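You operate a simulated robot arm through the tools that you are given. There is no shell and no other tool. Be economical: measure what you need, move in short steps, check, and stop when the job is done.

Carry out the task below with a simulated two-armed robot. There is one attempt and no reset: what you move stays moved.

Task
Take the brush from the cubby k7 and leave it on the newspaper. Put the whisk on the tile on the top of the tea table. Put the green sponge on the top of the packing counter away on the top of the tea table. Press the tin press plunger three times. Take the scoop and put it on top of the red dish. Switch the sealer switch off. Press the yellow packer key two times. Pick up the gold pouch from the top of the display table with one hand, pass it to the other hand and put it on the green mat top. Any order will do.

The check looks at the end state, three seconds after you hand in, the way a careful person would. Anything else that was tipped, shoved, dropped, spilled or broken makes it a failure.

Robot
Two 7-joint arms with three-finger grippers on one trunk, on a base that drives. Base frame: it is fixed to the floor where the robot stands at the start and does not move with it; the origin is under the middle of the robot, x ahead of it, y to its left, z up. Units: m, rad, N and s.
The left shoulder is at the start at [0.064, 0.154, 0.903], the right one opposite. With the tool pointing down near the work surface each hand reaches from about 0.28 to 0.66 m from the robot's upright axis, wherever it stands, measured 20 degrees to its own side. Places, roughly: brush (15x4x4 cm) [0.5, 0.2, 1.4]; green mat top (18x18 cm) [0.5, -2.72, 0.88]; green sponge (8x5x3 cm) [0.5, -1.1, 0.9]; newspaper [0.25, 1.75, 0.75]; pouch [-0.75, -2.25, 0.75]; red dish (12x12x3 cm) [-1.7, 0.5, 0.8]; scoop (6x4x12 cm) [0.7, -1.6, 0.9]; sealer switch [0.4, -2.1, 0.9]; tile (10x10x1 cm) [-1.3, -0.1, 0.8]; tin press plunger [0.6, -1.5, 1]; top of the tea table [-1.7, 0.2, 0.8]; whisk (5x5x12 cm) [0.7, -0.1, 0.8]; yellow packer key [0.5, -2.5, 1]. Payload 2.69 kg a hand.
The TCP of each hand is the grasp point between the finger pads, 0.029 m short of the fingertips. In the tool frame z runs along the fingers and y along their closing line. The gripper opens to 0.12 m. The gripper's body begins 0.078 m behind the TCP.
Orientation is that of the tool frame in the base frame, as a unit quaternion [w, x, y, z]. With the fingers straight down and closing along the base's y, the tool's x points along the base's -x, its y along +y and its z along -z.

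Tools
- The arms move only by the tool step_arm. It takes "left_deltas", "right_deltas" or both (then of equal length, played together; a hand with none holds still); each is a list of rows, each an object of numbers (a shift or turn left out is 0, a gripper value left out holds the last): "tx", "ty", "tz": the shift along the tool's x, y, z in m; "ax", "ay", "az": the turn, a rotation vector about the tool's x, y, z in rad; "hand": the gripper command, from -1 (fully open) to 1 (shut), values between in proportion. In form: [{"tx": .., "ty": .., "tz": .., "ax": .., "ay": .., "az": .., "hand": ..}, ...]. A call has 1 to 10 rows; each row shifts and turns the commanded pose from where the row before left it, along the tool's axes as they then stand. Each row takes 0.2 s and may step no farther than 0.05 m and 0.15 rad from the row before; otherwise, or with a gripper value out of range, the whole call is refused. Where a pose cannot be reached the arm comes as near as it can. A force on the tool above 40 N (or 10 N above the force at the start of the call, whichever is more), or a blocked arm, ends the call early, and 0.2 s more pass. Each finger halts on what it meets, pressing with about 23 N; the grip force reading is that of the motor and also rises with nothing between the fingers. The clock runs only during rows and for 0.2 s after the last one: add rows that do not move to give the fingers time. It gives the time, the measured TCP pose, the force on the tool (base axes), the opening and the grip force at its end, in the units of the frame above (readings bear some noise), with the torque about the TCP (base axes, N m) and any sound that the robot's microphone picked up.
- Cameras (640 x 400 px; columns grow to the right, rows downward): "scene" is now at [0.188, 0.0151, 1.1069]; the picture's right is [0.16, -0.99, 0.00], its down [0.03, 0.01, -1.00] and it looks along [0.99, 0.16, 0.04] (base axes); focal length 214 px, centre (320, 200). "left" rides on the left gripper at [0.063, 0, -0.104] in its tool frame; the picture's right is [-0.01, 1.00, 0.00], its down [-0.83, 0.00, -0.56] and it looks along [-0.56, 0.00, 0.83] (tool axes); focal length 275 px, centre (320, 200). "right" rides on the right gripper at [0.063, 0, -0.104] in its tool frame; the picture's right is [0.01, 1.00, 0.00], its down [-0.83, 0.00, -0.56] and it looks along [-0.56, 0.00, 0.83] (tool axes); focal length 275 px, centre (320, 200). There is no depth. A picture from a camera that has moved, and an enlarged one, comes with that camera's place and axes in the base frame and with its lens.
- snapshot(camera): a new picture of that camera. The clock stands still meanwhile.
- move_column(by): slides the trunk up (or, below 0, down) by that many m; the arms and the scene camera ride with it, the base frame stays. It gives what a move gives, with no picture.
- drive_base(legs): drives the robot by 1 to 6 legs, each [ahead, left, turn to the left] in m, m and rad, along the robot's own axes; the way and the turn of a leg run together, so that a leg with both is an arc; at most 1.5 m and 3.142 rad a leg. The arms and the cameras ride along, it lands a little off, and it stops where it bumps. It gives what a move gives.
- turn_head(pan, tilt): turns the head with the scene camera to pan (to the left, within 1.396 rad either way) and tilt (down, from -0.506 to 1.204), counted from straight ahead of the robot. It gives what a move gives.
- inspect(camera, box): a new picture of the part [left, top, right, bottom] of that camera's present view, enlarged. The clock stands still meanwhile.
- sign_off(): hands the job in; it is judged then, once.

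Work in short steps. Places have to be worked out from the pictures, the camera data and where the tool is seen: move nearer, look again, correct. Check each grasp and each placing, and mend what went wrong. You have 207 turns and 210 pictures in all, those below and enlarged ones among them. Open the grippers and draw the arms clear of the work before you hand the job in, unless the task says otherwise; then end with one line.

The tools are called after "Emit:" by a JSON object that holds its "name" and its "arguments". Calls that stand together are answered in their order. step_arm: Moves the arms, as the interface text tells. Its arguments: {"type":"object","properties":{"left_deltas":{"type":"array","items":{"type":"object","properties":{"tx":{"type":"number"},"ty":{"type":"number"},"tz":{"type":"number"},"ax":{"type":"number"},"ay":{"type":"number"},"az":{"type":"number"},"hand":{"type":"number"}}}},"right_deltas":{"type":"array","items":{"type":"object","properties":{"tx":{"type":"number"},"ty":{"type":"number"},"tz":{"type":"number"},"ax":{"type":"number"},"ay":{"type":"number"},"az":{"type":"number"},"hand":{"type":"number"}}}}},"required":[]} The other tools are called the same way: move_column (by) slides the trunk up or down; drive_base (legs) drives the base; turn_head (pan, tilt) turns the head that bears the scene camera; snapshot (camera) takes a picture; inspect (camera, box) takes an enlarged picture of a part of a camera's view; sign_off () hands the job in.

At the start:

```text
time: 0.0
left_tool_pos: [0.377, 0.1518, 1.0012]
left_tool_rot: [0.001, -0.001, 1.0, 0.001]
left_contact_force: [0.0, -0.2, 0.1]
left_ft_torque: [0.02, -0.01, -0.01]
left_gripper_width: 0.12
left_grip_force: 0.1
right_tool_pos: [0.3944, -0.0969, 0.9993]
right_tool_rot: [0.001, 0.0, 1.0, 0.0]
right_contact_force: [0.8, 0.9, 0.5]
right_ft_torque: [-0.01, -0.01, 0.01]
right_gripper_width: 0.1201
right_grip_force: 0.0
trunk travel left (down, up): [-0.274, 0.164]
robot x, y, heading: [0.0014, 0.0002, -0.0]
head pan, tilt: [0.157, -0.035]
```

scene: 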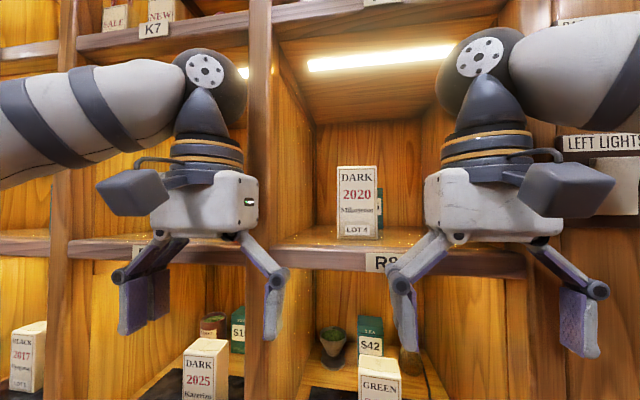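
right: 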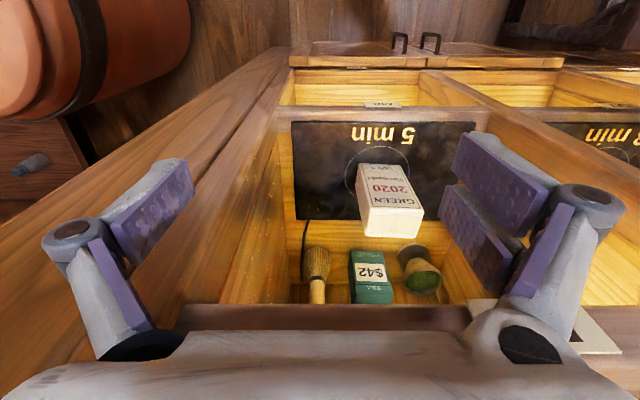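
left: 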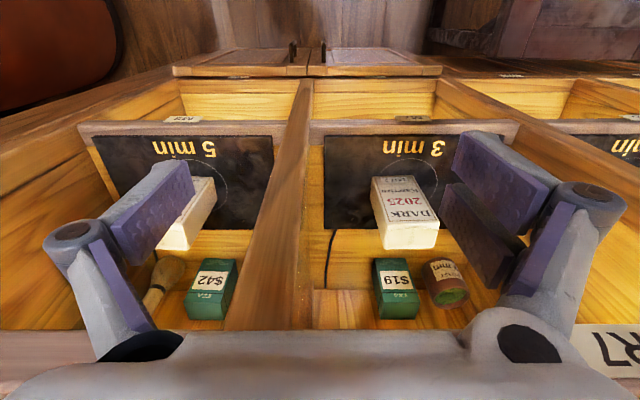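

The start pictures show the cubby wall ahead. I'll look around with the head to map the cubby K7 and the whisk.

Emit:
{"name": "turn_head", "arguments": {"pan": 0.3, "tilt": -0.45}}

Emit:
{"name": "snapshot", "arguments": {"camera": "scene"}}

Emit:
{"name": "turn_head", "arguments": {"pan": -1.0, "tilt": 0.2}}

Emit:
{"name": "snapshot", "arguments": {"camera": "scene"}}

Emit:
{"name": "turn_head", "arguments": {"pan": 1.2, "tilt": 0.2}}

Emit:
{"name": "snapshot", "arguments": {"camera": "scene"}}

```text
time: 0.9
left_tool_pos: [0.3771, 0.1536, 1.0004]
left_tool_rot: [0.001, -0.001, 1.0, 0.001]
left_contact_force: [0.2, -0.8, 0.3]
left_ft_torque: [0.0, 0.01, 0.02]
left_gripper_width: 0.12
left_grip_force: 0.1
right_tool_pos: [0.3938, -0.0967, 0.9995]
right_tool_rot: [0.0, 0.0, 1.0, 0.0]
right_contact_force: [0.2, 0.1, 0.8]
right_ft_torque: [0.0, 0.01, 0.01]
right_gripper_width: 0.1198
right_grip_force: 0.0
trunk travel left (down, up): [-0.274, 0.164]
robot x, y, heading: [0.0005, -0.004, 0.001]
head pan, tilt: [0.3, -0.45]
```

```text
206 pictures are left
camera scene: at [0.1671, 0.0219, 1.1403], right [0.3, -0.96, 0.0], down [0.42, 0.13, -0.9], along [0.86, 0.27, 0.43], focal length 214 px, centre (320, 200)
```

scene: 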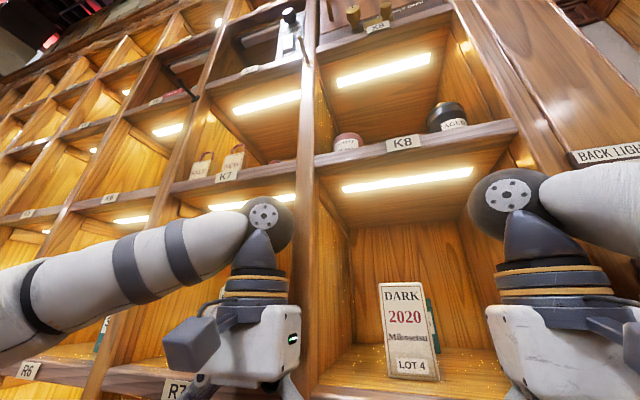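

```text
time: 2.4
left_tool_pos: [0.3765, 0.1533, 1.0008]
left_tool_rot: [0.0, -0.001, 1.0, 0.0]
left_contact_force: [0.0, 0.4, -0.3]
left_ft_torque: [0.01, 0.0, -0.02]
left_gripper_width: 0.12
left_grip_force: 0.0
right_tool_pos: [0.394, -0.0973, 1.0002]
right_tool_rot: [0.0, 0.0, 1.0, -0.001]
right_contact_force: [0.6, 0.1, -0.7]
right_ft_torque: [-0.01, 0.0, 0.01]
right_gripper_width: 0.1201
right_grip_force: 0.0
trunk travel left (down, up): [-0.274, 0.164]
robot x, y, heading: [0.0014, -0.0003, 0.002]
head pan, tilt: [-1.0, 0.201]
```

```text
205 pictures are left
camera scene: at [0.1504, -0.0772, 1.0853], right [-0.84, -0.54, 0.0], down [-0.11, 0.17, -0.98], along [0.53, -0.82, -0.2], focal length 214 px, centre (320, 200)
```

scene: 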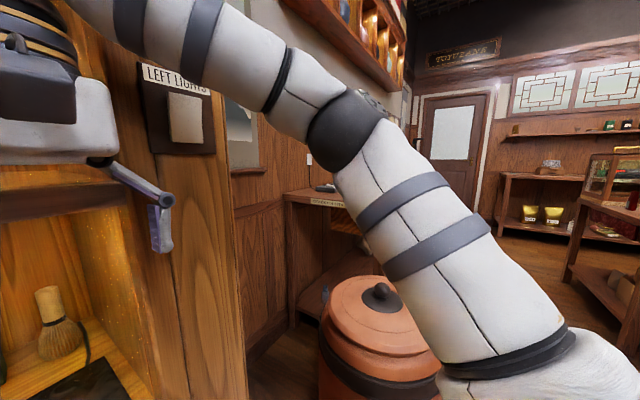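

```text
time: 4.4
left_tool_pos: [0.3758, 0.152, 0.9996]
left_tool_rot: [0.001, -0.001, 1.0, -0.001]
left_contact_force: [0.7, -1.1, 0.2]
left_ft_torque: [0.01, 0.0, -0.01]
left_gripper_width: 0.1199
left_grip_force: 0.1
right_tool_pos: [0.3947, -0.0964, 0.9999]
right_tool_rot: [0.001, 0.0, 1.0, 0.0]
right_contact_force: [0.1, -0.2, -1.1]
right_ft_torque: [0.0, 0.01, 0.01]
right_gripper_width: 0.1202
right_grip_force: 0.0
trunk travel left (down, up): [-0.274, 0.164]
robot x, y, heading: [0.0004, -0.0009, 0.002]
head pan, tilt: [1.201, 0.201]
```

```text
204 pictures are left
camera scene: at [0.1337, 0.0881, 1.0852], right [0.93, -0.36, 0.0], down [-0.07, -0.19, -0.98], along [0.35, 0.91, -0.2], focal length 214 px, centre (320, 200)
```

scene: 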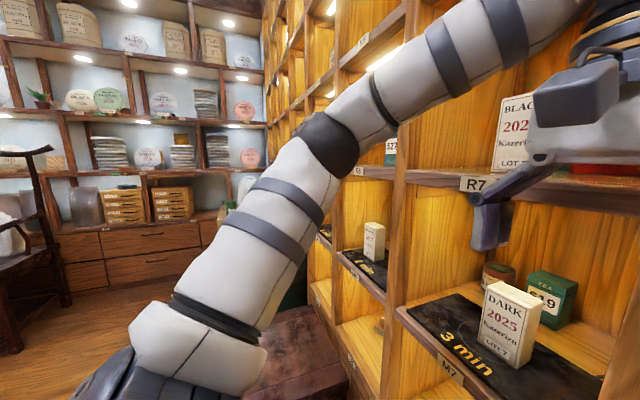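

K7's label triangulates to about (0.41, 0.26, 1.33), so the shelf front is near x≈0.41 and the K7 floor near z≈1.34. I'll back off and raise the trunk so I can turn the left hand to point forward with its camera on top.

Emit:
{"name": "drive_base", "arguments": {"legs": [[-0.35, 0, 0]]}}

Emit:
{"name": "move_column", "arguments": {"by": 0.16}}

Emit:
{"name": "turn_head", "arguments": {"pan": 0.3, "tilt": -0.2}}

Emit:
{"name": "snapshot", "arguments": {"camera": "scene"}}

```text
time: 6.7
left_tool_pos: [0.0171, 0.154, 1.001]
left_tool_rot: [0.001, -0.001, 1.0, 0.0]
left_contact_force: [0.4, -0.9, 0.4]
left_ft_torque: [0.0, 0.0, -0.01]
left_gripper_width: 0.1199
left_grip_force: 0.1
right_tool_pos: [0.0361, -0.0951, 1.0003]
right_tool_rot: [0.0, -0.002, 1.0, 0.0]
right_contact_force: [-0.5, 0.3, 0.2]
right_ft_torque: [0.01, -0.02, -0.01]
right_gripper_width: 0.1201
right_grip_force: 0.1
trunk travel left (down, up): [-0.274, 0.164]
robot x, y, heading: [-0.3569, 0.0004, 0.002]
head pan, tilt: [1.201, 0.201]
```

```text
time: 8.6
left_tool_pos: [0.0196, 0.1529, 1.1588]
left_tool_rot: [0.0, -0.002, 1.0, 0.0]
left_contact_force: [0.5, 0.4, 0.2]
left_ft_torque: [-0.01, 0.06, -0.02]
left_gripper_width: 0.1197
left_grip_force: 0.0
right_tool_pos: [0.0368, -0.0949, 1.159]
right_tool_rot: [0.0, -0.002, 1.0, 0.0]
right_contact_force: [0.3, -0.3, 0.6]
right_ft_torque: [-0.01, 0.03, 0.0]
right_gripper_width: 0.1199
right_grip_force: 0.0
trunk travel left (down, up): [-0.434, 0.004]
robot x, y, heading: [-0.3615, -0.0025, 0.005]
head pan, tilt: [1.201, 0.201]
```

```text
time: 9.8
left_tool_pos: [0.0177, 0.1531, 1.1613]
left_tool_rot: [0.002, -0.002, 1.0, -0.001]
left_contact_force: [0.1, 0.0, -0.3]
left_ft_torque: [0.0, 0.03, -0.02]
left_gripper_width: 0.1199
left_grip_force: 0.1
right_tool_pos: [0.0374, -0.0954, 1.1599]
right_tool_rot: [0.0, -0.001, 1.0, -0.001]
right_contact_force: [0.0, -0.2, -0.4]
right_ft_torque: [0.0, 0.0, -0.02]
right_gripper_width: 0.1198
right_grip_force: 0.1
trunk travel left (down, up): [-0.434, 0.004]
robot x, y, heading: [-0.36, 0.0023, 0.0]
head pan, tilt: [0.3, -0.201]
```

```text
203 pictures are left
camera scene: at [-0.2708, 0.0257, 1.2983], right [0.3, -0.95, 0.0], down [0.19, 0.06, -0.98], along [0.94, 0.29, 0.2], focal length 214 px, centre (320, 200)
```

scene: 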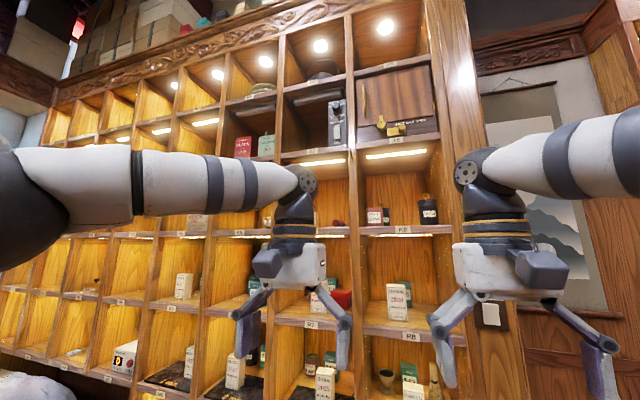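

Nothing new blocks the hand. I'll turn the left hand half a turn about the (x−z) axis so it points ahead with the camera on top.

Emit:
{"name": "step_arm", "arguments": {"left_deltas": [{"ax": 0.105, "az": -0.105}, {"ax": 0.105, "az": -0.105}, {"ax": 0.105, "az": -0.105}, {"ax": 0.105, "az": -0.105}, {"ax": 0.105, "az": -0.105}, {"ax": 0.105, "az": -0.105}, {"ax": 0.105, "az": -0.105}, {"ax": 0.105, "az": -0.105}, {"ax": 0.105, "az": -0.105}, {"ax": 0.105, "az": -0.105}]}}

Emit:
{"name": "step_arm", "arguments": {"left_deltas": [{"ax": 0.105, "az": -0.105}, {"ax": 0.105, "az": -0.105}, {"ax": 0.105, "az": -0.105}, {"ax": 0.105, "az": -0.105}, {"ax": 0.105, "az": -0.105}, {"ax": 0.105, "az": -0.105}, {"ax": 0.105, "az": -0.105}, {"ax": 0.105, "az": -0.105}, {"ax": 0.105, "az": -0.105}, {"ax": 0.105, "az": -0.105}]}}

Emit:
{"name": "snapshot", "arguments": {"camera": "scene"}}

```text
time: 12.0
left_tool_pos: [0.0173, 0.1534, 1.1601]
left_tool_rot: [0.001, -0.48, 0.734, -0.48]
left_contact_force: [1.1, -0.2, -0.2]
left_ft_torque: [0.0, 0.02, -0.04]
left_gripper_width: 0.12
left_grip_force: 0.1
right_tool_pos: [0.0365, -0.096, 1.1605]
right_tool_rot: [0.001, -0.001, 1.0, 0.0]
right_contact_force: [0.4, -0.3, 0.5]
right_ft_torque: [-0.02, 0.03, 0.0]
right_gripper_width: 0.1202
right_grip_force: 0.0
trunk travel left (down, up): [-0.434, 0.004]
robot x, y, heading: [-0.3566, -0.0001, 0.003]
head pan, tilt: [0.3, -0.201]
```

```text
time: 14.2
left_tool_pos: [0.0277, 0.2306, 1.1701]
left_tool_rot: [0.009, 0.643, -0.406, 0.649]
left_contact_force: [1.0, -0.2, 0.4]
left_ft_torque: [0.03, 0.04, -0.02]
left_gripper_width: 0.12
left_grip_force: 0.0
left hand out of reach, approached as far as the arm can: row 4, 5, 6, 7, 8, 9, 10
right_tool_pos: [0.0358, -0.0969, 1.1603]
right_tool_rot: [0.0, -0.001, 1.0, 0.001]
right_contact_force: [0.2, 0.0, 0.1]
right_ft_torque: [0.03, 0.01, -0.01]
right_gripper_width: 0.12
right_grip_force: 0.0
trunk travel left (down, up): [-0.434, 0.004]
robot x, y, heading: [-0.3617, 0.0011, 0.009]
head pan, tilt: [0.3, -0.201]
```

```text
202 pictures are left
camera scene: at [-0.2708, 0.0256, 1.2983], right [0.3, -0.95, 0.0], down [0.19, 0.06, -0.98], along [0.94, 0.29, 0.2], focal length 214 px, centre (320, 200)
```

scene: 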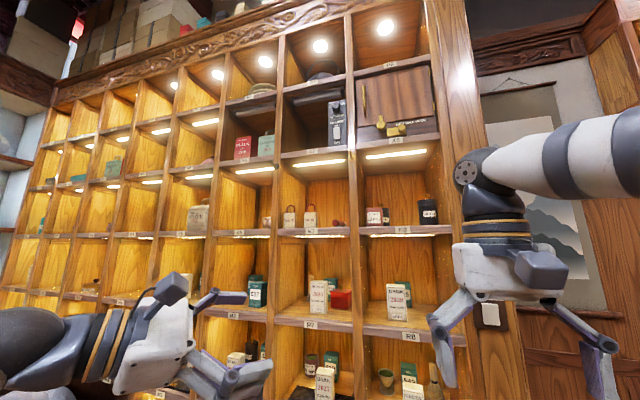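

The wrist ran too close to the shoulder. K7 is in view: two boxes at left and a reddish thing at right (~335,223). I'll push the hand forward and up to get room and finish the turn.

Emit:
{"name": "step_arm", "arguments": {"left_deltas": [{"tz": 0.04}, {"tz": 0.04}, {"tz": 0.04, "tx": 0.02}, {"tz": 0.04, "tx": 0.03}, {"tx": 0.045}, {"tx": 0.045}, {"tx": 0.045}]}}

Emit:
{"name": "inspect", "arguments": {"camera": "scene", "box": [260, 170, 380, 245]}}

```text
time: 15.8
left_tool_pos: [0.0317, 0.2202, 1.212]
left_tool_rot: [0.015, 0.641, -0.411, 0.648]
left_contact_force: [0.1, -0.3, -0.7]
left_ft_torque: [0.0, -0.01, -0.02]
left_gripper_width: 0.1201
left_grip_force: 0.0
left hand out of reach, approached as far as the arm can: row 1, 2, 3, 4, 5, 6, 7
right_tool_pos: [0.0355, -0.0961, 1.1607]
right_tool_rot: [0.002, -0.001, 1.0, -0.001]
right_contact_force: [0.1, 0.1, 0.3]
right_ft_torque: [0.0, -0.01, 0.0]
right_gripper_width: 0.1203
right_grip_force: 0.1
trunk travel left (down, up): [-0.434, 0.004]
robot x, y, heading: [-0.3574, 0.0005, -0.0]
head pan, tilt: [0.3, -0.201]
```

```text
5.33 times, centred on (320, 208) of scene
camera zoom: at [-0.2714, 0.0259, 1.2984], right [0.3, -0.95, 0.0], down [0.19, 0.06, -0.98], along [0.94, 0.29, 0.2], focal length 1144 px, centre (320, 160)
```

zoom: 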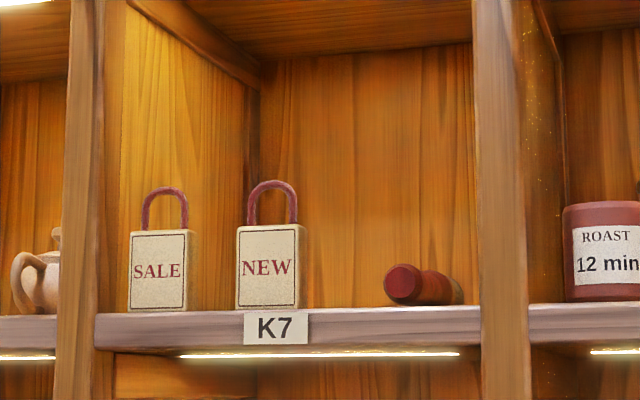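

The brush is a cylinder lying front-to-back near y≈0.195, z≈1.36. The flipped wrist pose is not reachable, so I'll unroll about the tool axis towards "pointing ahead, camera below", which is outside the shelf for this grasp.

Emit:
{"name": "step_arm", "arguments": {"left_deltas": [{"az": 0.15}, {"az": 0.15}, {"az": 0.15}, {"az": 0.15}, {"az": 0.15}, {"az": 0.15}, {"az": 0.15}, {"az": 0.15}, {"az": 0.15}, {"az": 0.15}]}}

Emit:
{"name": "step_arm", "arguments": {"left_deltas": [{"az": 0.15}, {"az": 0.15}, {"az": 0.15}, {"az": 0.15}, {"az": 0.15}, {"az": 0.15}, {"az": 0.15}, {"az": 0.15}, {"az": 0.15}]}}

Emit:
{"name": "snapshot", "arguments": {"camera": "scene"}}

```text
time: 18.0
left_tool_pos: [0.0331, 0.2213, 1.2115]
left_tool_rot: [0.435, -0.191, 0.736, -0.482]
left_contact_force: [0.2, 0.1, 0.1]
left_ft_torque: [-0.01, 0.02, 0.01]
left_gripper_width: 0.1197
left_grip_force: 0.1
right_tool_pos: [0.0358, -0.0957, 1.1591]
right_tool_rot: [0.001, -0.001, 1.0, 0.0]
right_contact_force: [-0.2, 0.3, -0.6]
right_ft_torque: [0.04, 0.01, -0.01]
right_gripper_width: 0.12
right_grip_force: 0.0
trunk travel left (down, up): [-0.434, 0.004]
robot x, y, heading: [-0.3542, -0.0028, 0.002]
head pan, tilt: [0.3, -0.201]
```

```text
time: 20.0
left_tool_pos: [0.0318, 0.2205, 1.2119]
left_tool_rot: [0.64, 0.31, 0.695, -0.104]
left_contact_force: [0.2, 0.1, -0.7]
left_ft_torque: [-0.01, -0.02, 0.0]
left_gripper_width: 0.1201
left_grip_force: 0.1
right_tool_pos: [0.0365, -0.0956, 1.16]
right_tool_rot: [0.001, -0.001, 1.0, 0.0]
right_contact_force: [0.1, -0.4, -0.3]
right_ft_torque: [-0.03, -0.03, 0.05]
right_gripper_width: 0.1204
right_grip_force: 0.1
trunk travel left (down, up): [-0.434, 0.004]
robot x, y, heading: [-0.361, -0.0006, -0.004]
head pan, tilt: [0.3, -0.201]
```

```text
200 pictures are left
camera scene: at [-0.2708, 0.0256, 1.2983], right [0.3, -0.95, 0.0], down [0.19, 0.06, -0.98], along [0.94, 0.29, 0.2], focal length 214 px, centre (320, 200)
```

scene: 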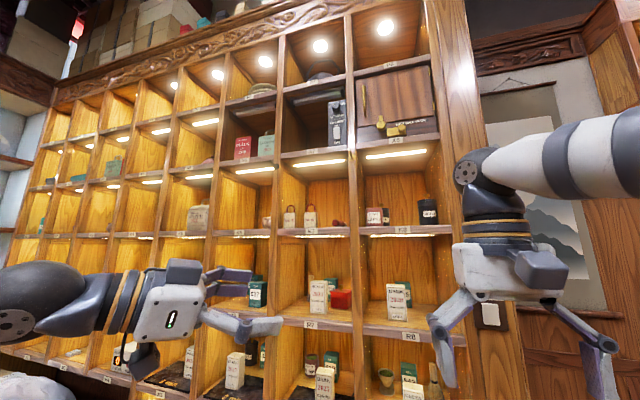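

The hand now points forward-right with its camera below. I compute the last correction (−0.60, −0.08, −0.30 rad) to point straight ahead, then raise to z≈1.36 and forward.

Emit:
{"name": "step_arm", "arguments": {"left_deltas": [{"tz": 0.04}, {"ax": -0.1194, "ay": -0.0158, "az": -0.0594, "hand": -0.2}, {"ax": -0.1194, "ay": -0.0158, "az": -0.0594}, {"ax": -0.1194, "ay": -0.0158, "az": -0.0594}, {"ax": -0.1194, "ay": -0.0158, "az": -0.0594}, {"ax": -0.1194, "ay": -0.0158, "az": -0.0594}, {"tx": -0.05}, {"tx": -0.05}, {"tx": -0.04}, {"tz": 0.04}]}}

Emit:
{"name": "snapshot", "arguments": {"camera": "left"}}

```text
time: 22.2
left_tool_pos: [0.1091, 0.199, 1.3438]
left_tool_rot: [0.706, -0.001, 0.709, -0.001]
left_contact_force: [-0.2, -0.5, -0.4]
left_ft_torque: [-0.03, -0.03, -0.01]
left_gripper_width: 0.0718
left_grip_force: 0.1
right_tool_pos: [0.0374, -0.0972, 1.1599]
right_tool_rot: [0.0, -0.001, 1.0, 0.0]
right_contact_force: [-0.1, -0.6, -0.5]
right_ft_torque: [0.01, 0.07, -0.01]
right_gripper_width: 0.12
right_grip_force: 0.0
trunk travel left (down, up): [-0.434, 0.004]
robot x, y, heading: [-0.3596, 0.001, 0.004]
head pan, tilt: [0.3, -0.201]
```

```text
199 pictures are left
camera left: at [0.0029, 0.2004, 1.2803], right [0.0, 1.0, 0.0], down [-0.55, 0.0, 0.83], along [0.83, 0.0, 0.55], focal length 275 px, centre (320, 200)
```

left: 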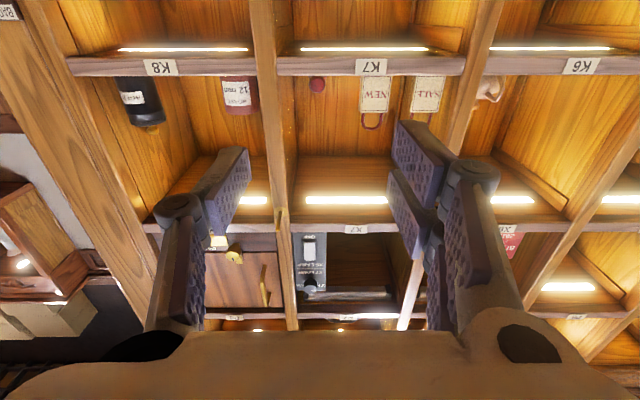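

The brush face is at about (0.43, 0.196, 1.361), floor at 1.345. I'll raise the hand to z 1.361, narrow it to 45 mm, and drive up close.

Emit:
{"name": "step_arm", "arguments": {"left_deltas": [{"tx": -0.017, "ty": -0.003, "hand": 0.25}, {}, {}]}}

Emit:
{"name": "drive_base", "arguments": {"legs": [[0.22, 0, 0]]}}

Emit:
{"name": "snapshot", "arguments": {"camera": "left"}}

Emit:
{"name": "snapshot", "arguments": {"camera": "scene"}}

```text
time: 23.0
left_tool_pos: [0.1054, 0.1949, 1.3624]
left_tool_rot: [0.707, -0.001, 0.707, 0.0]
left_contact_force: [-0.5, -0.1, 0.0]
left_ft_torque: [-0.01, -0.02, 0.01]
left_gripper_width: 0.0448
left_grip_force: 0.0
right_tool_pos: [0.0382, -0.096, 1.1603]
right_tool_rot: [0.001, -0.002, 1.0, 0.0]
right_contact_force: [0.2, 0.3, 1.0]
right_ft_torque: [0.04, -0.03, 0.01]
right_gripper_width: 0.1199
right_grip_force: 0.0
trunk travel left (down, up): [-0.434, 0.004]
robot x, y, heading: [-0.3605, 0.0036, 0.003]
head pan, tilt: [0.3, -0.201]
```

```text
time: 24.6
left_tool_pos: [0.3222, 0.1978, 1.3619]
left_tool_rot: [0.707, -0.002, 0.707, 0.0]
left_contact_force: [0.7, 0.3, 0.7]
left_ft_torque: [0.0, -0.02, 0.0]
left_gripper_width: 0.045
left_grip_force: 0.0
right_tool_pos: [0.2533, -0.0959, 1.1602]
right_tool_rot: [0.001, -0.002, 1.0, 0.0]
right_contact_force: [-0.6, -0.3, 0.2]
right_ft_torque: [0.0, 0.04, -0.03]
right_gripper_width: 0.1202
right_grip_force: 0.0
trunk travel left (down, up): [-0.434, 0.004]
robot x, y, heading: [-0.1384, -0.0001, 0.002]
head pan, tilt: [0.3, -0.201]
```

```text
198 pictures are left
camera left: at [0.2173, 0.1982, 1.299], right [0.0, 1.0, 0.0], down [-0.56, 0.0, 0.83], along [0.83, 0.0, 0.56], focal length 275 px, centre (320, 200)
```

left: 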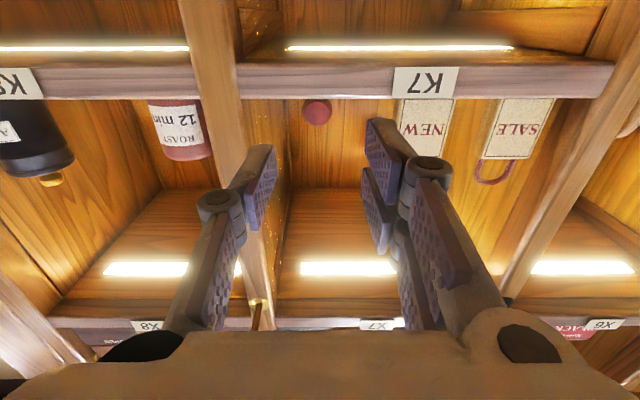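

```text
197 pictures are left
camera scene: at [-0.0536, 0.0263, 1.2983], right [0.3, -0.95, 0.0], down [0.19, 0.06, -0.98], along [0.94, 0.29, 0.2], focal length 214 px, centre (320, 200)
```

scene: 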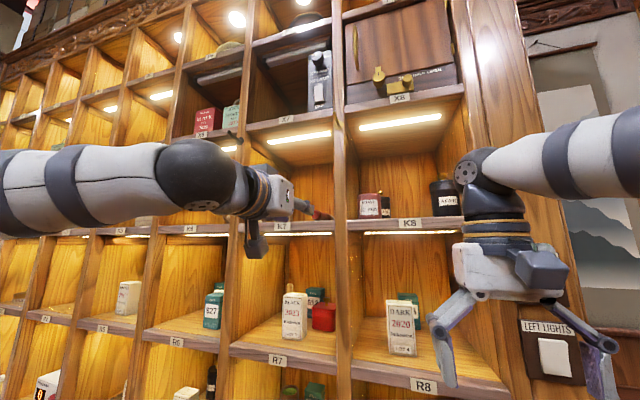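

Second sighting gives the brush face at (0.43, 0.196, 1.360); the divider face at y≈0.146 leaves small room, so I narrow the hand to 38 mm and go in to x≈0.46, then close.

Emit:
{"name": "step_arm", "arguments": {"left_deltas": [{"hand": 0.37, "ty": -0.001}, {"tz": 0.03}, {"tz": 0.03}, {"tz": 0.03}]}}

Emit:
{"name": "snapshot", "arguments": {"camera": "left"}}

```text
time: 25.6
left_tool_pos: [0.3986, 0.1982, 1.3617]
left_tool_rot: [0.706, -0.006, 0.708, 0.001]
left_contact_force: [-19.5, 2.3, -1.3]
left_ft_torque: [-0.04, 0.37, 0.58]
left_gripper_width: 0.0403
left_grip_force: 1.6
right_tool_pos: [0.2529, -0.0943, 1.1602]
right_tool_rot: [0.002, -0.002, 1.0, -0.001]
right_contact_force: [0.9, 0.2, -1.4]
right_ft_torque: [0.01, 0.08, -0.01]
right_gripper_width: 0.1198
right_grip_force: 0.1
trunk travel left (down, up): [-0.434, 0.004]
robot x, y, heading: [-0.1443, -0.0033, 0.005]
head pan, tilt: [0.3, -0.201]
stopped in row 4 (left hand): the force on the tool passed its limit at 60 N (the readings are from after the stop); the commanded pose is now the measured one
```

```text
196 pictures are left
camera left: at [0.2929, 0.1969, 1.299], right [-0.01, 1.0, 0.0], down [-0.55, 0.0, 0.83], along [0.83, 0.01, 0.55], focal length 275 px, centre (320, 200)
```

left: 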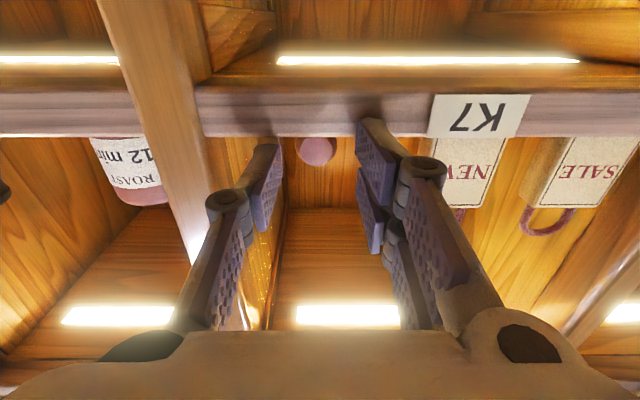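

Contact came from the left fingertip's lower edge on the board: the two-pad fingers span about ±2 cm vertically. I'll back off, raise 10 mm and go in again.

Emit:
{"name": "step_arm", "arguments": {"left_deltas": [{"tz": -0.03}, {"tx": -0.011}, {}, {"tz": 0.03}, {"tz": 0.03}, {"tz": 0.02}, {"tz": 0.015}]}}

Emit:
{"name": "snapshot", "arguments": {"camera": "left"}}

```text
time: 26.7
left_tool_pos: [0.398, 0.1994, 1.3716]
left_tool_rot: [0.704, -0.009, 0.71, 0.003]
left_contact_force: [-16.6, 2.8, -0.6]
left_ft_torque: [-0.01, 0.4, 0.47]
left_gripper_width: 0.0404
left_grip_force: 1.6
right_tool_pos: [0.253, -0.0944, 1.1596]
right_tool_rot: [0.001, -0.002, 1.0, -0.001]
right_contact_force: [0.4, 0.3, 0.3]
right_ft_torque: [0.01, 0.07, 0.01]
right_gripper_width: 0.1201
right_grip_force: 0.1
trunk travel left (down, up): [-0.434, 0.004]
robot x, y, heading: [-0.1377, 0.0, 0.004]
head pan, tilt: [0.3, -0.201]
stopped in row 5 (left hand): the force on the tool passed its limit at 78 N (the readings are from after the stop); the commanded pose is now the measured one
```

```text
195 pictures are left
camera left: at [0.2929, 0.1975, 1.3091], right [-0.01, 1.0, -0.01], down [-0.55, 0.0, 0.84], along [0.84, 0.01, 0.55], focal length 275 px, centre (320, 200)
```

left: 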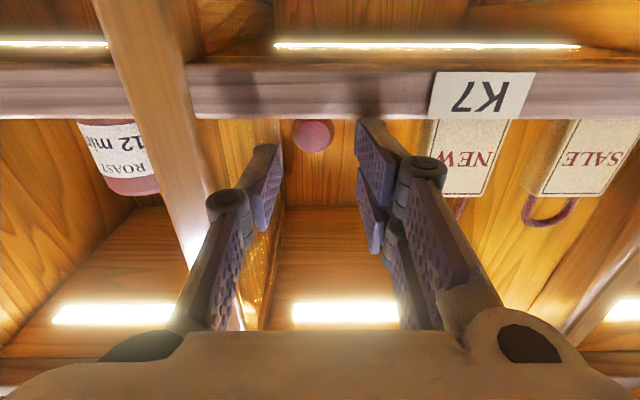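

The contact point still works out at the board's top edge (z≈1.349). I'll raise another 9 mm and try once more.

Emit:
{"name": "step_arm", "arguments": {"left_deltas": [{"tz": -0.03}, {"tx": -0.009}, {}, {"tz": 0.025}, {"tz": 0.02}, {"tz": 0.02}, {"tz": 0.02}, {"tz": 0.01}]}}

Emit:
{"name": "snapshot", "arguments": {"camera": "left"}}

Emit:
{"name": "inspect", "arguments": {"camera": "scene", "box": [230, 160, 350, 235]}}

```text
time: 28.5
left_tool_pos: [0.4684, 0.2012, 1.3772]
left_tool_rot: [0.703, -0.007, 0.711, 0.001]
left_contact_force: [-1.0, -0.3, -0.6]
left_ft_torque: [0.01, 0.01, 0.0]
left_gripper_width: 0.0377
left_grip_force: 0.1
right_tool_pos: [0.2541, -0.0957, 1.1596]
right_tool_rot: [0.0, -0.001, 1.0, 0.001]
right_contact_force: [-0.1, -0.3, -0.5]
right_ft_torque: [-0.03, -0.03, -0.02]
right_gripper_width: 0.1198
right_grip_force: 0.0
trunk travel left (down, up): [-0.434, 0.004]
robot x, y, heading: [-0.1398, 0.0012, -0.004]
head pan, tilt: [0.3, -0.201]
```

```text
194 pictures are left
camera left: at [0.3622, 0.1997, 1.3157], right [-0.01, 1.0, -0.01], down [-0.54, 0.0, 0.84], along [0.84, 0.01, 0.54], focal length 275 px, centre (320, 200)
```

left: 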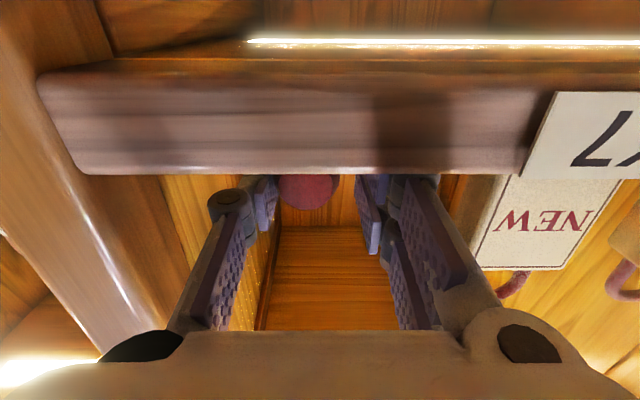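

```text
5.33 times, centred on (290, 198) of scene
camera zoom: at [-0.0539, 0.0264, 1.2983], right [0.3, -0.95, 0.0], down [0.19, 0.06, -0.98], along [0.93, 0.29, 0.2], focal length 1144 px, centre (480, 213)
```

zoom: 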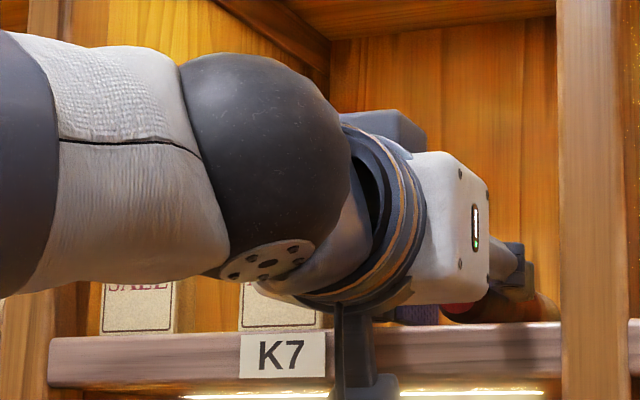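

The fingers straddle the brush handle. I close now, then check the width.

Emit:
{"name": "step_arm", "arguments": {"left_deltas": [{"hand": 1}, {}, {}, {}]}}

Emit:
{"name": "snapshot", "arguments": {"camera": "left"}}

```text
time: 29.5
left_tool_pos: [0.4677, 0.2018, 1.3779]
left_tool_rot: [0.703, -0.008, 0.711, 0.001]
left_contact_force: [0.4, -0.5, 2.7]
left_ft_torque: [-0.06, -0.18, -0.05]
left_gripper_width: 0.025
left_grip_force: 23.4
right_tool_pos: [0.2547, -0.0958, 1.1606]
right_tool_rot: [0.0, -0.002, 1.0, 0.0]
right_contact_force: [0.4, -0.1, -0.1]
right_ft_torque: [-0.01, -0.01, 0.01]
right_gripper_width: 0.1202
right_grip_force: 0.1
trunk travel left (down, up): [-0.434, 0.004]
robot x, y, heading: [-0.1398, 0.0005, 0.005]
head pan, tilt: [0.3, -0.201]
```

```text
192 pictures are left
camera left: at [0.3616, 0.1992, 1.3162], right [-0.01, 1.0, -0.01], down [-0.55, 0.0, 0.84], along [0.84, 0.01, 0.55], focal length 275 px, centre (320, 200)
```

left: 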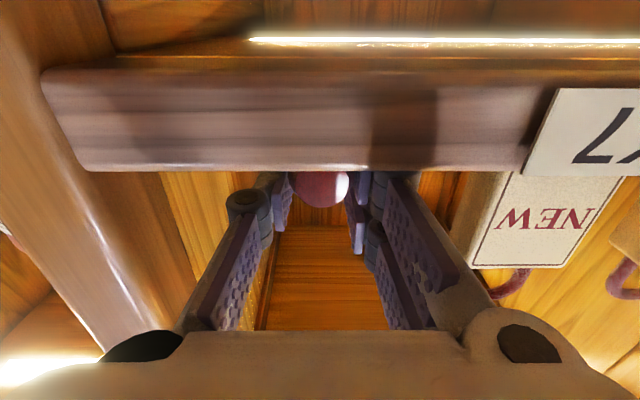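

Gripped at 25 mm width with 23 N. I lift 3 cm and draw it out.

Emit:
{"name": "step_arm", "arguments": {"left_deltas": [{"tx": -0.015}, {"tx": -0.015}, {"tz": -0.04}, {"tz": -0.04}, {"tz": -0.04}, {"tz": -0.04}, {"tz": -0.04}]}}

Emit:
{"name": "drive_base", "arguments": {"legs": [[-0.25, 0, 0]]}}

Emit:
{"name": "snapshot", "arguments": {"camera": "scene"}}

```text
time: 31.1
left_tool_pos: [0.2653, 0.1991, 1.4102]
left_tool_rot: [0.703, -0.009, 0.711, 0.001]
left_contact_force: [0.1, -0.5, -1.1]
left_ft_torque: [-0.01, 0.08, 0.02]
left_gripper_width: 0.025
left_grip_force: 23.3
right_tool_pos: [0.253, -0.0955, 1.1596]
right_tool_rot: [0.0, -0.002, 1.0, -0.001]
right_contact_force: [-0.3, -0.9, 0.7]
right_ft_torque: [0.0, -0.03, 0.01]
right_gripper_width: 0.1198
right_grip_force: 0.0
trunk travel left (down, up): [-0.434, 0.004]
robot x, y, heading: [-0.1404, 0.0011, 0.008]
head pan, tilt: [0.3, -0.201]
```

```text
time: 32.9
left_tool_pos: [0.0193, 0.1963, 1.4095]
left_tool_rot: [0.702, -0.009, 0.712, 0.002]
left_contact_force: [-0.3, -0.4, -1.2]
left_ft_torque: [-0.03, 0.06, -0.03]
left_gripper_width: 0.0246
left_grip_force: 23.2
right_tool_pos: [0.0061, -0.0974, 1.1581]
right_tool_rot: [0.0, -0.001, 1.0, -0.001]
right_contact_force: [-1.4, 0.0, 0.8]
right_ft_torque: [0.04, -0.03, -0.02]
right_gripper_width: 0.1198
right_grip_force: 0.1
trunk travel left (down, up): [-0.434, 0.004]
robot x, y, heading: [-0.3864, -0.0049, -0.001]
head pan, tilt: [0.3, -0.201]
```

```text
191 pictures are left
camera scene: at [-0.3013, 0.0252, 1.2982], right [0.3, -0.95, 0.0], down [0.19, 0.06, -0.98], along [0.93, 0.29, 0.2], focal length 214 px, centre (320, 200)
```

scene: 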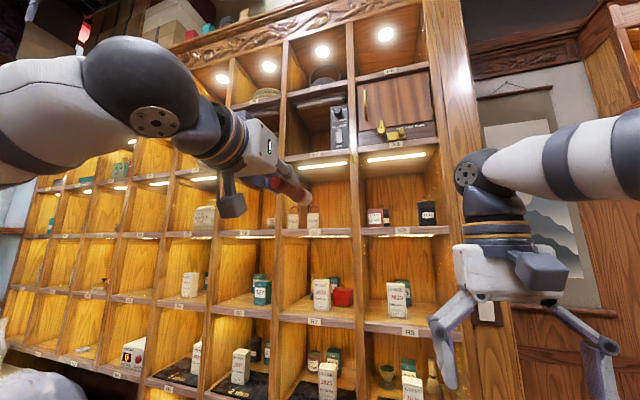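

Brush is held. Now the right hand for the whisk: lower the trunk, move the right hand forward and pitch it up to ~20° below horizontal, then look into the M8 cubby.

Emit:
{"name": "move_column", "arguments": {"by": -0.16}}

Emit:
{"name": "step_arm", "arguments": {"right_deltas": [{"tx": -0.04}, {"tx": -0.04}, {"tx": -0.04}, {"ay": -0.135}, {"ay": -0.135}, {"ay": -0.135}, {"ay": -0.135}, {"ay": -0.135}, {"ay": -0.135}]}}

Emit:
{"name": "step_arm", "arguments": {"right_deltas": [{"ay": -0.135}, {"ay": -0.135}, {"ay": -0.135}, {"tx": 0.04}, {"tx": 0.04}]}}

Emit:
{"name": "snapshot", "arguments": {"camera": "right"}}

Emit:
{"name": "turn_head", "arguments": {"pan": 0.0, "tilt": 0.2}}

Emit:
{"name": "snapshot", "arguments": {"camera": "scene"}}

```text
time: 34.7
left_tool_pos: [0.0183, 0.1966, 1.2492]
left_tool_rot: [0.703, -0.007, 0.711, 0.001]
left_contact_force: [-0.2, -0.1, -1.0]
left_ft_torque: [0.02, 0.09, 0.01]
left_gripper_width: 0.0249
left_grip_force: 22.7
right_tool_pos: [0.0072, -0.0974, 0.9991]
right_tool_rot: [0.002, -0.001, 1.0, 0.0]
right_contact_force: [0.4, 0.0, 0.6]
right_ft_torque: [0.01, 0.0, 0.01]
right_gripper_width: 0.12
right_grip_force: 0.2
trunk travel left (down, up): [-0.274, 0.164]
robot x, y, heading: [-0.3899, -0.0002, 0.005]
head pan, tilt: [0.3, -0.201]
```

```text
time: 36.7
left_tool_pos: [0.0194, 0.1963, 1.2487]
left_tool_rot: [0.702, -0.008, 0.712, 0.001]
left_contact_force: [0.5, 0.4, -1.6]
left_ft_torque: [-0.02, 0.09, -0.02]
left_gripper_width: 0.0247
left_grip_force: 22.8
right_tool_pos: [0.1275, -0.0961, 0.9993]
right_tool_rot: [0.395, 0.0, 0.919, 0.0]
right_contact_force: [0.4, 0.7, 0.3]
right_ft_torque: [-0.03, 0.01, 0.0]
right_gripper_width: 0.1202
right_grip_force: 0.0
right hand out of reach, approached as far as the arm can: row 3
trunk travel left (down, up): [-0.274, 0.164]
robot x, y, heading: [-0.3901, 0.0009, 0.001]
head pan, tilt: [0.3, -0.201]
```

```text
time: 37.9
left_tool_pos: [0.0191, 0.1983, 1.2488]
left_tool_rot: [0.702, -0.006, 0.712, 0.0]
left_contact_force: [-0.6, 0.2, -1.7]
left_ft_torque: [-0.02, 0.07, 0.03]
left_gripper_width: 0.0244
left_grip_force: 22.5
right_tool_pos: [0.0996, -0.0967, 0.9236]
right_tool_rot: [0.571, -0.001, 0.821, 0.001]
right_contact_force: [-0.4, -0.6, 0.2]
right_ft_torque: [0.03, -0.01, 0.01]
right_gripper_width: 0.1198
right_grip_force: 0.1
trunk travel left (down, up): [-0.274, 0.164]
robot x, y, heading: [-0.3891, -0.0019, 0.001]
head pan, tilt: [0.3, -0.201]
```

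```text
190 pictures are left
camera right: at [-0.0193, -0.0976, 0.8999], right [0.0, 1.0, 0.0], down [-0.23, 0.0, 0.97], along [0.97, 0.0, 0.23], focal length 275 px, centre (320, 200)
```

right: 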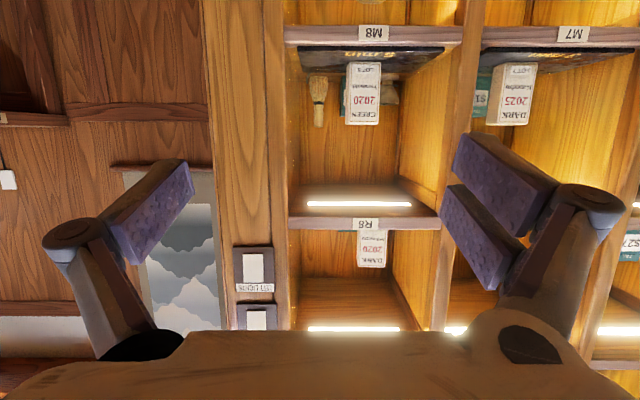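

```text
time: 38.8
left_tool_pos: [0.0191, 0.1969, 1.2491]
left_tool_rot: [0.702, -0.008, 0.712, 0.001]
left_contact_force: [-1.0, 0.1, -0.9]
left_ft_torque: [-0.01, 0.06, 0.0]
left_gripper_width: 0.0249
left_grip_force: 22.9
right_tool_pos: [0.0989, -0.097, 0.924]
right_tool_rot: [0.571, -0.001, 0.821, 0.0]
right_contact_force: [-0.1, 0.4, 0.2]
right_ft_torque: [0.0, 0.03, 0.02]
right_gripper_width: 0.12
right_grip_force: 0.0
trunk travel left (down, up): [-0.274, 0.164]
robot x, y, heading: [-0.3881, -0.0053, 0.011]
head pan, tilt: [0.0, 0.201]
```

```text
189 pictures are left
camera scene: at [-0.1947, 0.0011, 1.0853], right [0.0, -1.0, 0.0], down [-0.2, 0.0, -0.98], along [0.98, 0.0, -0.2], focal length 214 px, centre (320, 200)
```

scene: 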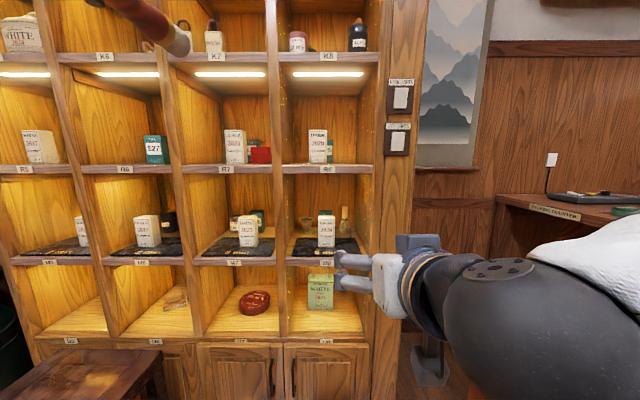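

The whisk stands near (0.635, −0.10), handle at z 0.83–0.88, with a tea box at y −0.053…0.0 (top 0.883) in front and the wall at −0.147. The hand would pass over the box only with its camera on top, so I test a roll of the right hand.

Emit:
{"name": "step_arm", "arguments": {"right_deltas": [{"tz": 0.05}, {"tz": 0.05}, {"az": -0.15}, {"az": -0.15}, {"az": -0.15}, {"az": -0.15}, {"az": -0.15}, {"az": -0.15}, {"az": -0.15}, {"az": -0.15}]}}

Emit:
{"name": "step_arm", "arguments": {"right_deltas": [{"az": -0.15}, {"az": -0.15}, {"az": -0.15}, {"az": -0.15}, {"az": -0.15}, {"az": -0.15}, {"az": -0.15}, {"az": -0.15}, {"az": -0.15}, {"az": -0.15}]}}

Emit:
{"name": "snapshot", "arguments": {"camera": "scene"}}

```text
time: 41.0
left_tool_pos: [0.0201, 0.1972, 1.2489]
left_tool_rot: [0.702, -0.007, 0.712, 0.0]
left_contact_force: [-0.5, -0.7, -1.5]
left_ft_torque: [-0.04, 0.02, 0.02]
left_gripper_width: 0.0247
left_grip_force: 23.6
right_tool_pos: [0.1936, -0.0966, 0.8877]
right_tool_rot: [0.47, -0.465, 0.677, -0.322]
right_contact_force: [-0.9, -0.3, -1.0]
right_ft_torque: [-0.02, -0.02, 0.0]
right_gripper_width: 0.1199
right_grip_force: 0.0
trunk travel left (down, up): [-0.274, 0.164]
robot x, y, heading: [-0.3846, -0.002, 0.004]
head pan, tilt: [0.0, 0.201]
```

```text
time: 43.2
left_tool_pos: [0.019, 0.1971, 1.2491]
left_tool_rot: [0.702, -0.007, 0.712, 0.0]
left_contact_force: [-0.4, -0.4, -1.4]
left_ft_torque: [0.0, 0.03, -0.01]
left_gripper_width: 0.0248
left_grip_force: 22.8
right_tool_pos: [0.1922, -0.0966, 0.8884]
right_tool_rot: [-0.125, 0.802, -0.178, 0.556]
right_contact_force: [0.4, -0.7, -0.5]
right_ft_torque: [0.0, 0.02, -0.02]
right_gripper_width: 0.1202
right_grip_force: 0.0
trunk travel left (down, up): [-0.274, 0.164]
robot x, y, heading: [-0.382, -0.0022, 0.004]
head pan, tilt: [0.0, 0.201]
```

```text
188 pictures are left
camera scene: at [-0.1947, 0.001, 1.0852], right [0.0, -1.0, 0.0], down [-0.2, 0.0, -0.98], along [0.98, 0.0, -0.2], focal length 214 px, centre (320, 200)
```

scene: 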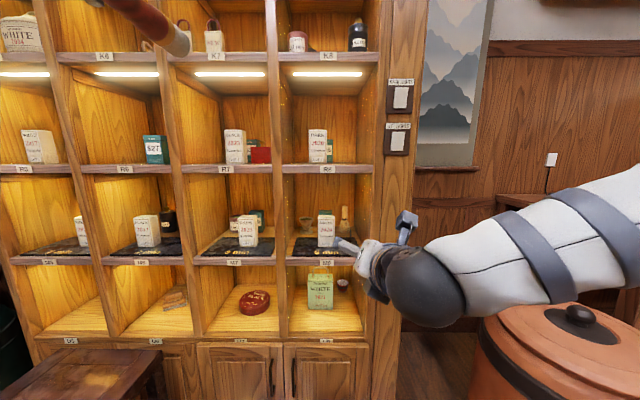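

The roll works. I finish it, add a slight yaw to the right, and take a look through the now upright right camera.

Emit:
{"name": "step_arm", "arguments": {"right_deltas": [{"az": -0.147}, {"az": -0.147}, {"az": -0.147}, {"ax": -0.1, "hand": 0.2}, {"ax": -0.1}, {"tx": 0.03}]}}

Emit:
{"name": "drive_base", "arguments": {"legs": [[0.1, 0, 0]]}}

Emit:
{"name": "snapshot", "arguments": {"camera": "right"}}

Emit:
{"name": "snapshot", "arguments": {"camera": "scene"}}

```text
time: 44.6
left_tool_pos: [0.0183, 0.1961, 1.2499]
left_tool_rot: [0.702, -0.008, 0.712, 0.0]
left_contact_force: [0.0, -0.2, -0.8]
left_ft_torque: [-0.01, 0.1, 0.03]
left_gripper_width: 0.0245
left_grip_force: 22.5
right_tool_pos: [0.2048, -0.0958, 0.9174]
right_tool_rot: [0.082, 0.818, -0.057, 0.566]
right_contact_force: [-0.5, 1.1, 0.4]
right_ft_torque: [0.0, 0.0, -0.01]
right_gripper_width: 0.048
right_grip_force: 0.1
trunk travel left (down, up): [-0.274, 0.164]
robot x, y, heading: [-0.3858, 0.0013, 0.004]
head pan, tilt: [0.0, 0.201]
```

```text
time: 45.7
left_tool_pos: [0.1186, 0.1981, 1.2476]
left_tool_rot: [0.702, -0.008, 0.712, 0.001]
left_contact_force: [0.4, -0.1, -0.9]
left_ft_torque: [-0.02, 0.06, 0.01]
left_gripper_width: 0.0247
left_grip_force: 23.4
right_tool_pos: [0.3043, -0.0966, 0.9162]
right_tool_rot: [0.081, 0.818, -0.056, 0.567]
right_contact_force: [0.8, -0.2, 0.1]
right_ft_torque: [-0.03, 0.02, 0.0]
right_gripper_width: 0.048
right_grip_force: 0.1
trunk travel left (down, up): [-0.274, 0.164]
robot x, y, heading: [-0.2906, -0.0007, 0.002]
head pan, tilt: [0.0, 0.201]
```

```text
187 pictures are left
camera right: at [0.232, -0.0752, 1.0104], right [-0.18, -0.98, 0.07], down [-0.8, 0.11, -0.59], along [0.57, -0.17, -0.81], focal length 275 px, centre (320, 200)
```

right: 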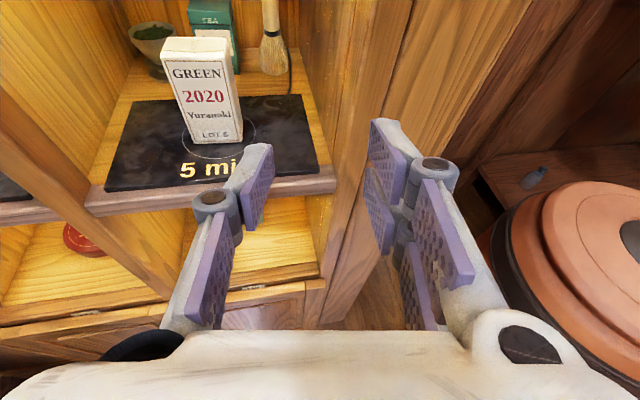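

```text
186 pictures are left
camera scene: at [-0.0948, 0.0014, 1.0851], right [0.0, -1.0, 0.0], down [-0.2, 0.0, -0.98], along [0.98, 0.0, -0.2], focal length 214 px, centre (320, 200)
```

scene: 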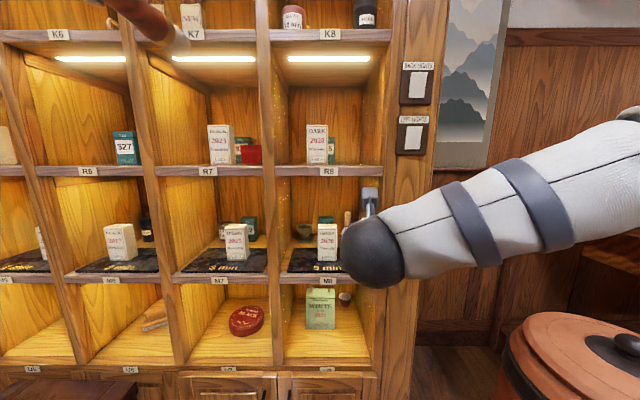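

From this upright view: box front at x≈0.50 (y −0.049…0.006, top 0.882), whisk axis ≈(0.645, −0.10), board front x≈0.42. I'll swing the brush hand down to keep it off the shelf, and shift the robot left so the right forearm comes in from a better side.

Emit:
{"name": "step_arm", "arguments": {"left_deltas": [{"tx": 0.05}, {"tx": 0.05}, {"tx": 0.03}, {"ay": 0.14}, {"ay": 0.14}, {"ay": 0.14}, {"ay": 0.14}, {"ay": 0.14}, {"ay": 0.14}, {"ay": 0.14}], "right_deltas": [{"ay": -0.07}, {}, {}, {}, {}, {}, {}, {}, {}, {}]}}

Emit:
{"name": "step_arm", "arguments": {"left_deltas": [{"ay": 0.14}, {"ay": 0.14}, {"ay": 0.14}, {"ay": 0.14}, {"ay": 0.03}]}}

Emit:
{"name": "drive_base", "arguments": {"legs": [[0, 0.2, 0]]}}

Emit:
{"name": "step_arm", "arguments": {"right_deltas": [{"ty": 0.05}, {"ty": 0.05}, {"ty": 0.05}, {"ty": 0.03}]}}

Emit:
{"name": "snapshot", "arguments": {"camera": "scene"}}

```text
time: 47.9
left_tool_pos: [0.132, 0.1938, 1.0979]
left_tool_rot: [0.284, -0.008, 0.959, -0.004]
left_contact_force: [-0.3, 0.0, -1.5]
left_ft_torque: [0.01, 0.06, 0.0]
left_gripper_width: 0.0245
left_grip_force: 23.1
left hand out of reach, approached as far as the arm can: row 9, 10
right_tool_pos: [0.3039, -0.0971, 0.9169]
right_tool_rot: [0.079, 0.837, -0.059, 0.538]
right_contact_force: [0.7, -1.3, 0.8]
right_ft_torque: [0.01, -0.02, 0.01]
right_gripper_width: 0.0479
right_grip_force: 0.0
trunk travel left (down, up): [-0.274, 0.164]
robot x, y, heading: [-0.2866, 0.0025, 0.004]
head pan, tilt: [0.0, 0.201]
```

```text
time: 49.1
left_tool_pos: [0.1629, 0.1747, 1.0103]
left_tool_rot: [-0.006, -0.006, 1.0, -0.006]
left_contact_force: [0.0, -0.6, -1.8]
left_ft_torque: [0.01, 0.0, -0.02]
left_gripper_width: 0.0245
left_grip_force: 23.0
left hand out of reach, approached as far as the arm can: row 1, 2, 3, 4, 5
right_tool_pos: [0.3046, -0.0967, 0.9166]
right_tool_rot: [0.079, 0.837, -0.059, 0.538]
right_contact_force: [-0.9, 0.0, -0.1]
right_ft_torque: [0.0, -0.02, -0.03]
right_gripper_width: 0.048
right_grip_force: 0.1
trunk travel left (down, up): [-0.274, 0.164]
robot x, y, heading: [-0.2885, -0.0009, 0.003]
head pan, tilt: [0.0, 0.201]
```

```text
time: 51.3
left_tool_pos: [0.1593, 0.3742, 1.0101]
left_tool_rot: [-0.005, -0.008, 1.0, -0.006]
left_contact_force: [-0.2, 0.4, -2.0]
left_ft_torque: [-0.01, -0.04, -0.01]
left_gripper_width: 0.0244
left_grip_force: 23.5
right_tool_pos: [0.3033, 0.1033, 0.9168]
right_tool_rot: [0.077, 0.837, -0.057, 0.539]
right_contact_force: [-0.7, -0.6, 0.5]
right_ft_torque: [0.03, 0.03, -0.01]
right_gripper_width: 0.048
right_grip_force: 0.0
trunk travel left (down, up): [-0.274, 0.164]
robot x, y, heading: [-0.293, 0.2007, 0.004]
head pan, tilt: [0.0, 0.201]
```

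```text
time: 52.3
left_tool_pos: [0.1593, 0.3735, 1.0109]
left_tool_rot: [-0.005, -0.008, 1.0, -0.005]
left_contact_force: [0.6, 0.4, -1.0]
left_ft_torque: [0.0, 0.01, 0.03]
left_gripper_width: 0.0244
left_grip_force: 23.1
right_tool_pos: [0.2714, -0.0743, 0.9295]
right_tool_rot: [0.079, 0.837, -0.058, 0.538]
right_contact_force: [0.1, 0.0, 0.1]
right_ft_torque: [0.04, -0.03, -0.02]
right_gripper_width: 0.048
right_grip_force: 0.1
trunk travel left (down, up): [-0.274, 0.164]
robot x, y, heading: [-0.2891, 0.1962, 0.007]
head pan, tilt: [0.0, 0.201]
```

```text
185 pictures are left
camera scene: at [-0.0967, 0.1988, 1.0852], right [0.01, -1.0, 0.0], down [-0.2, 0.0, -0.98], along [0.98, 0.01, -0.2], focal length 214 px, centre (320, 200)
```

scene: 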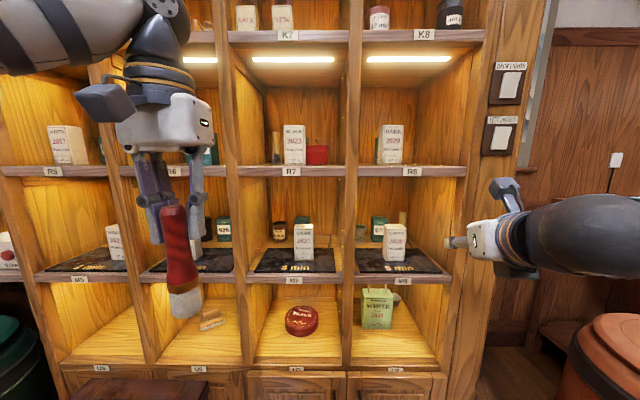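

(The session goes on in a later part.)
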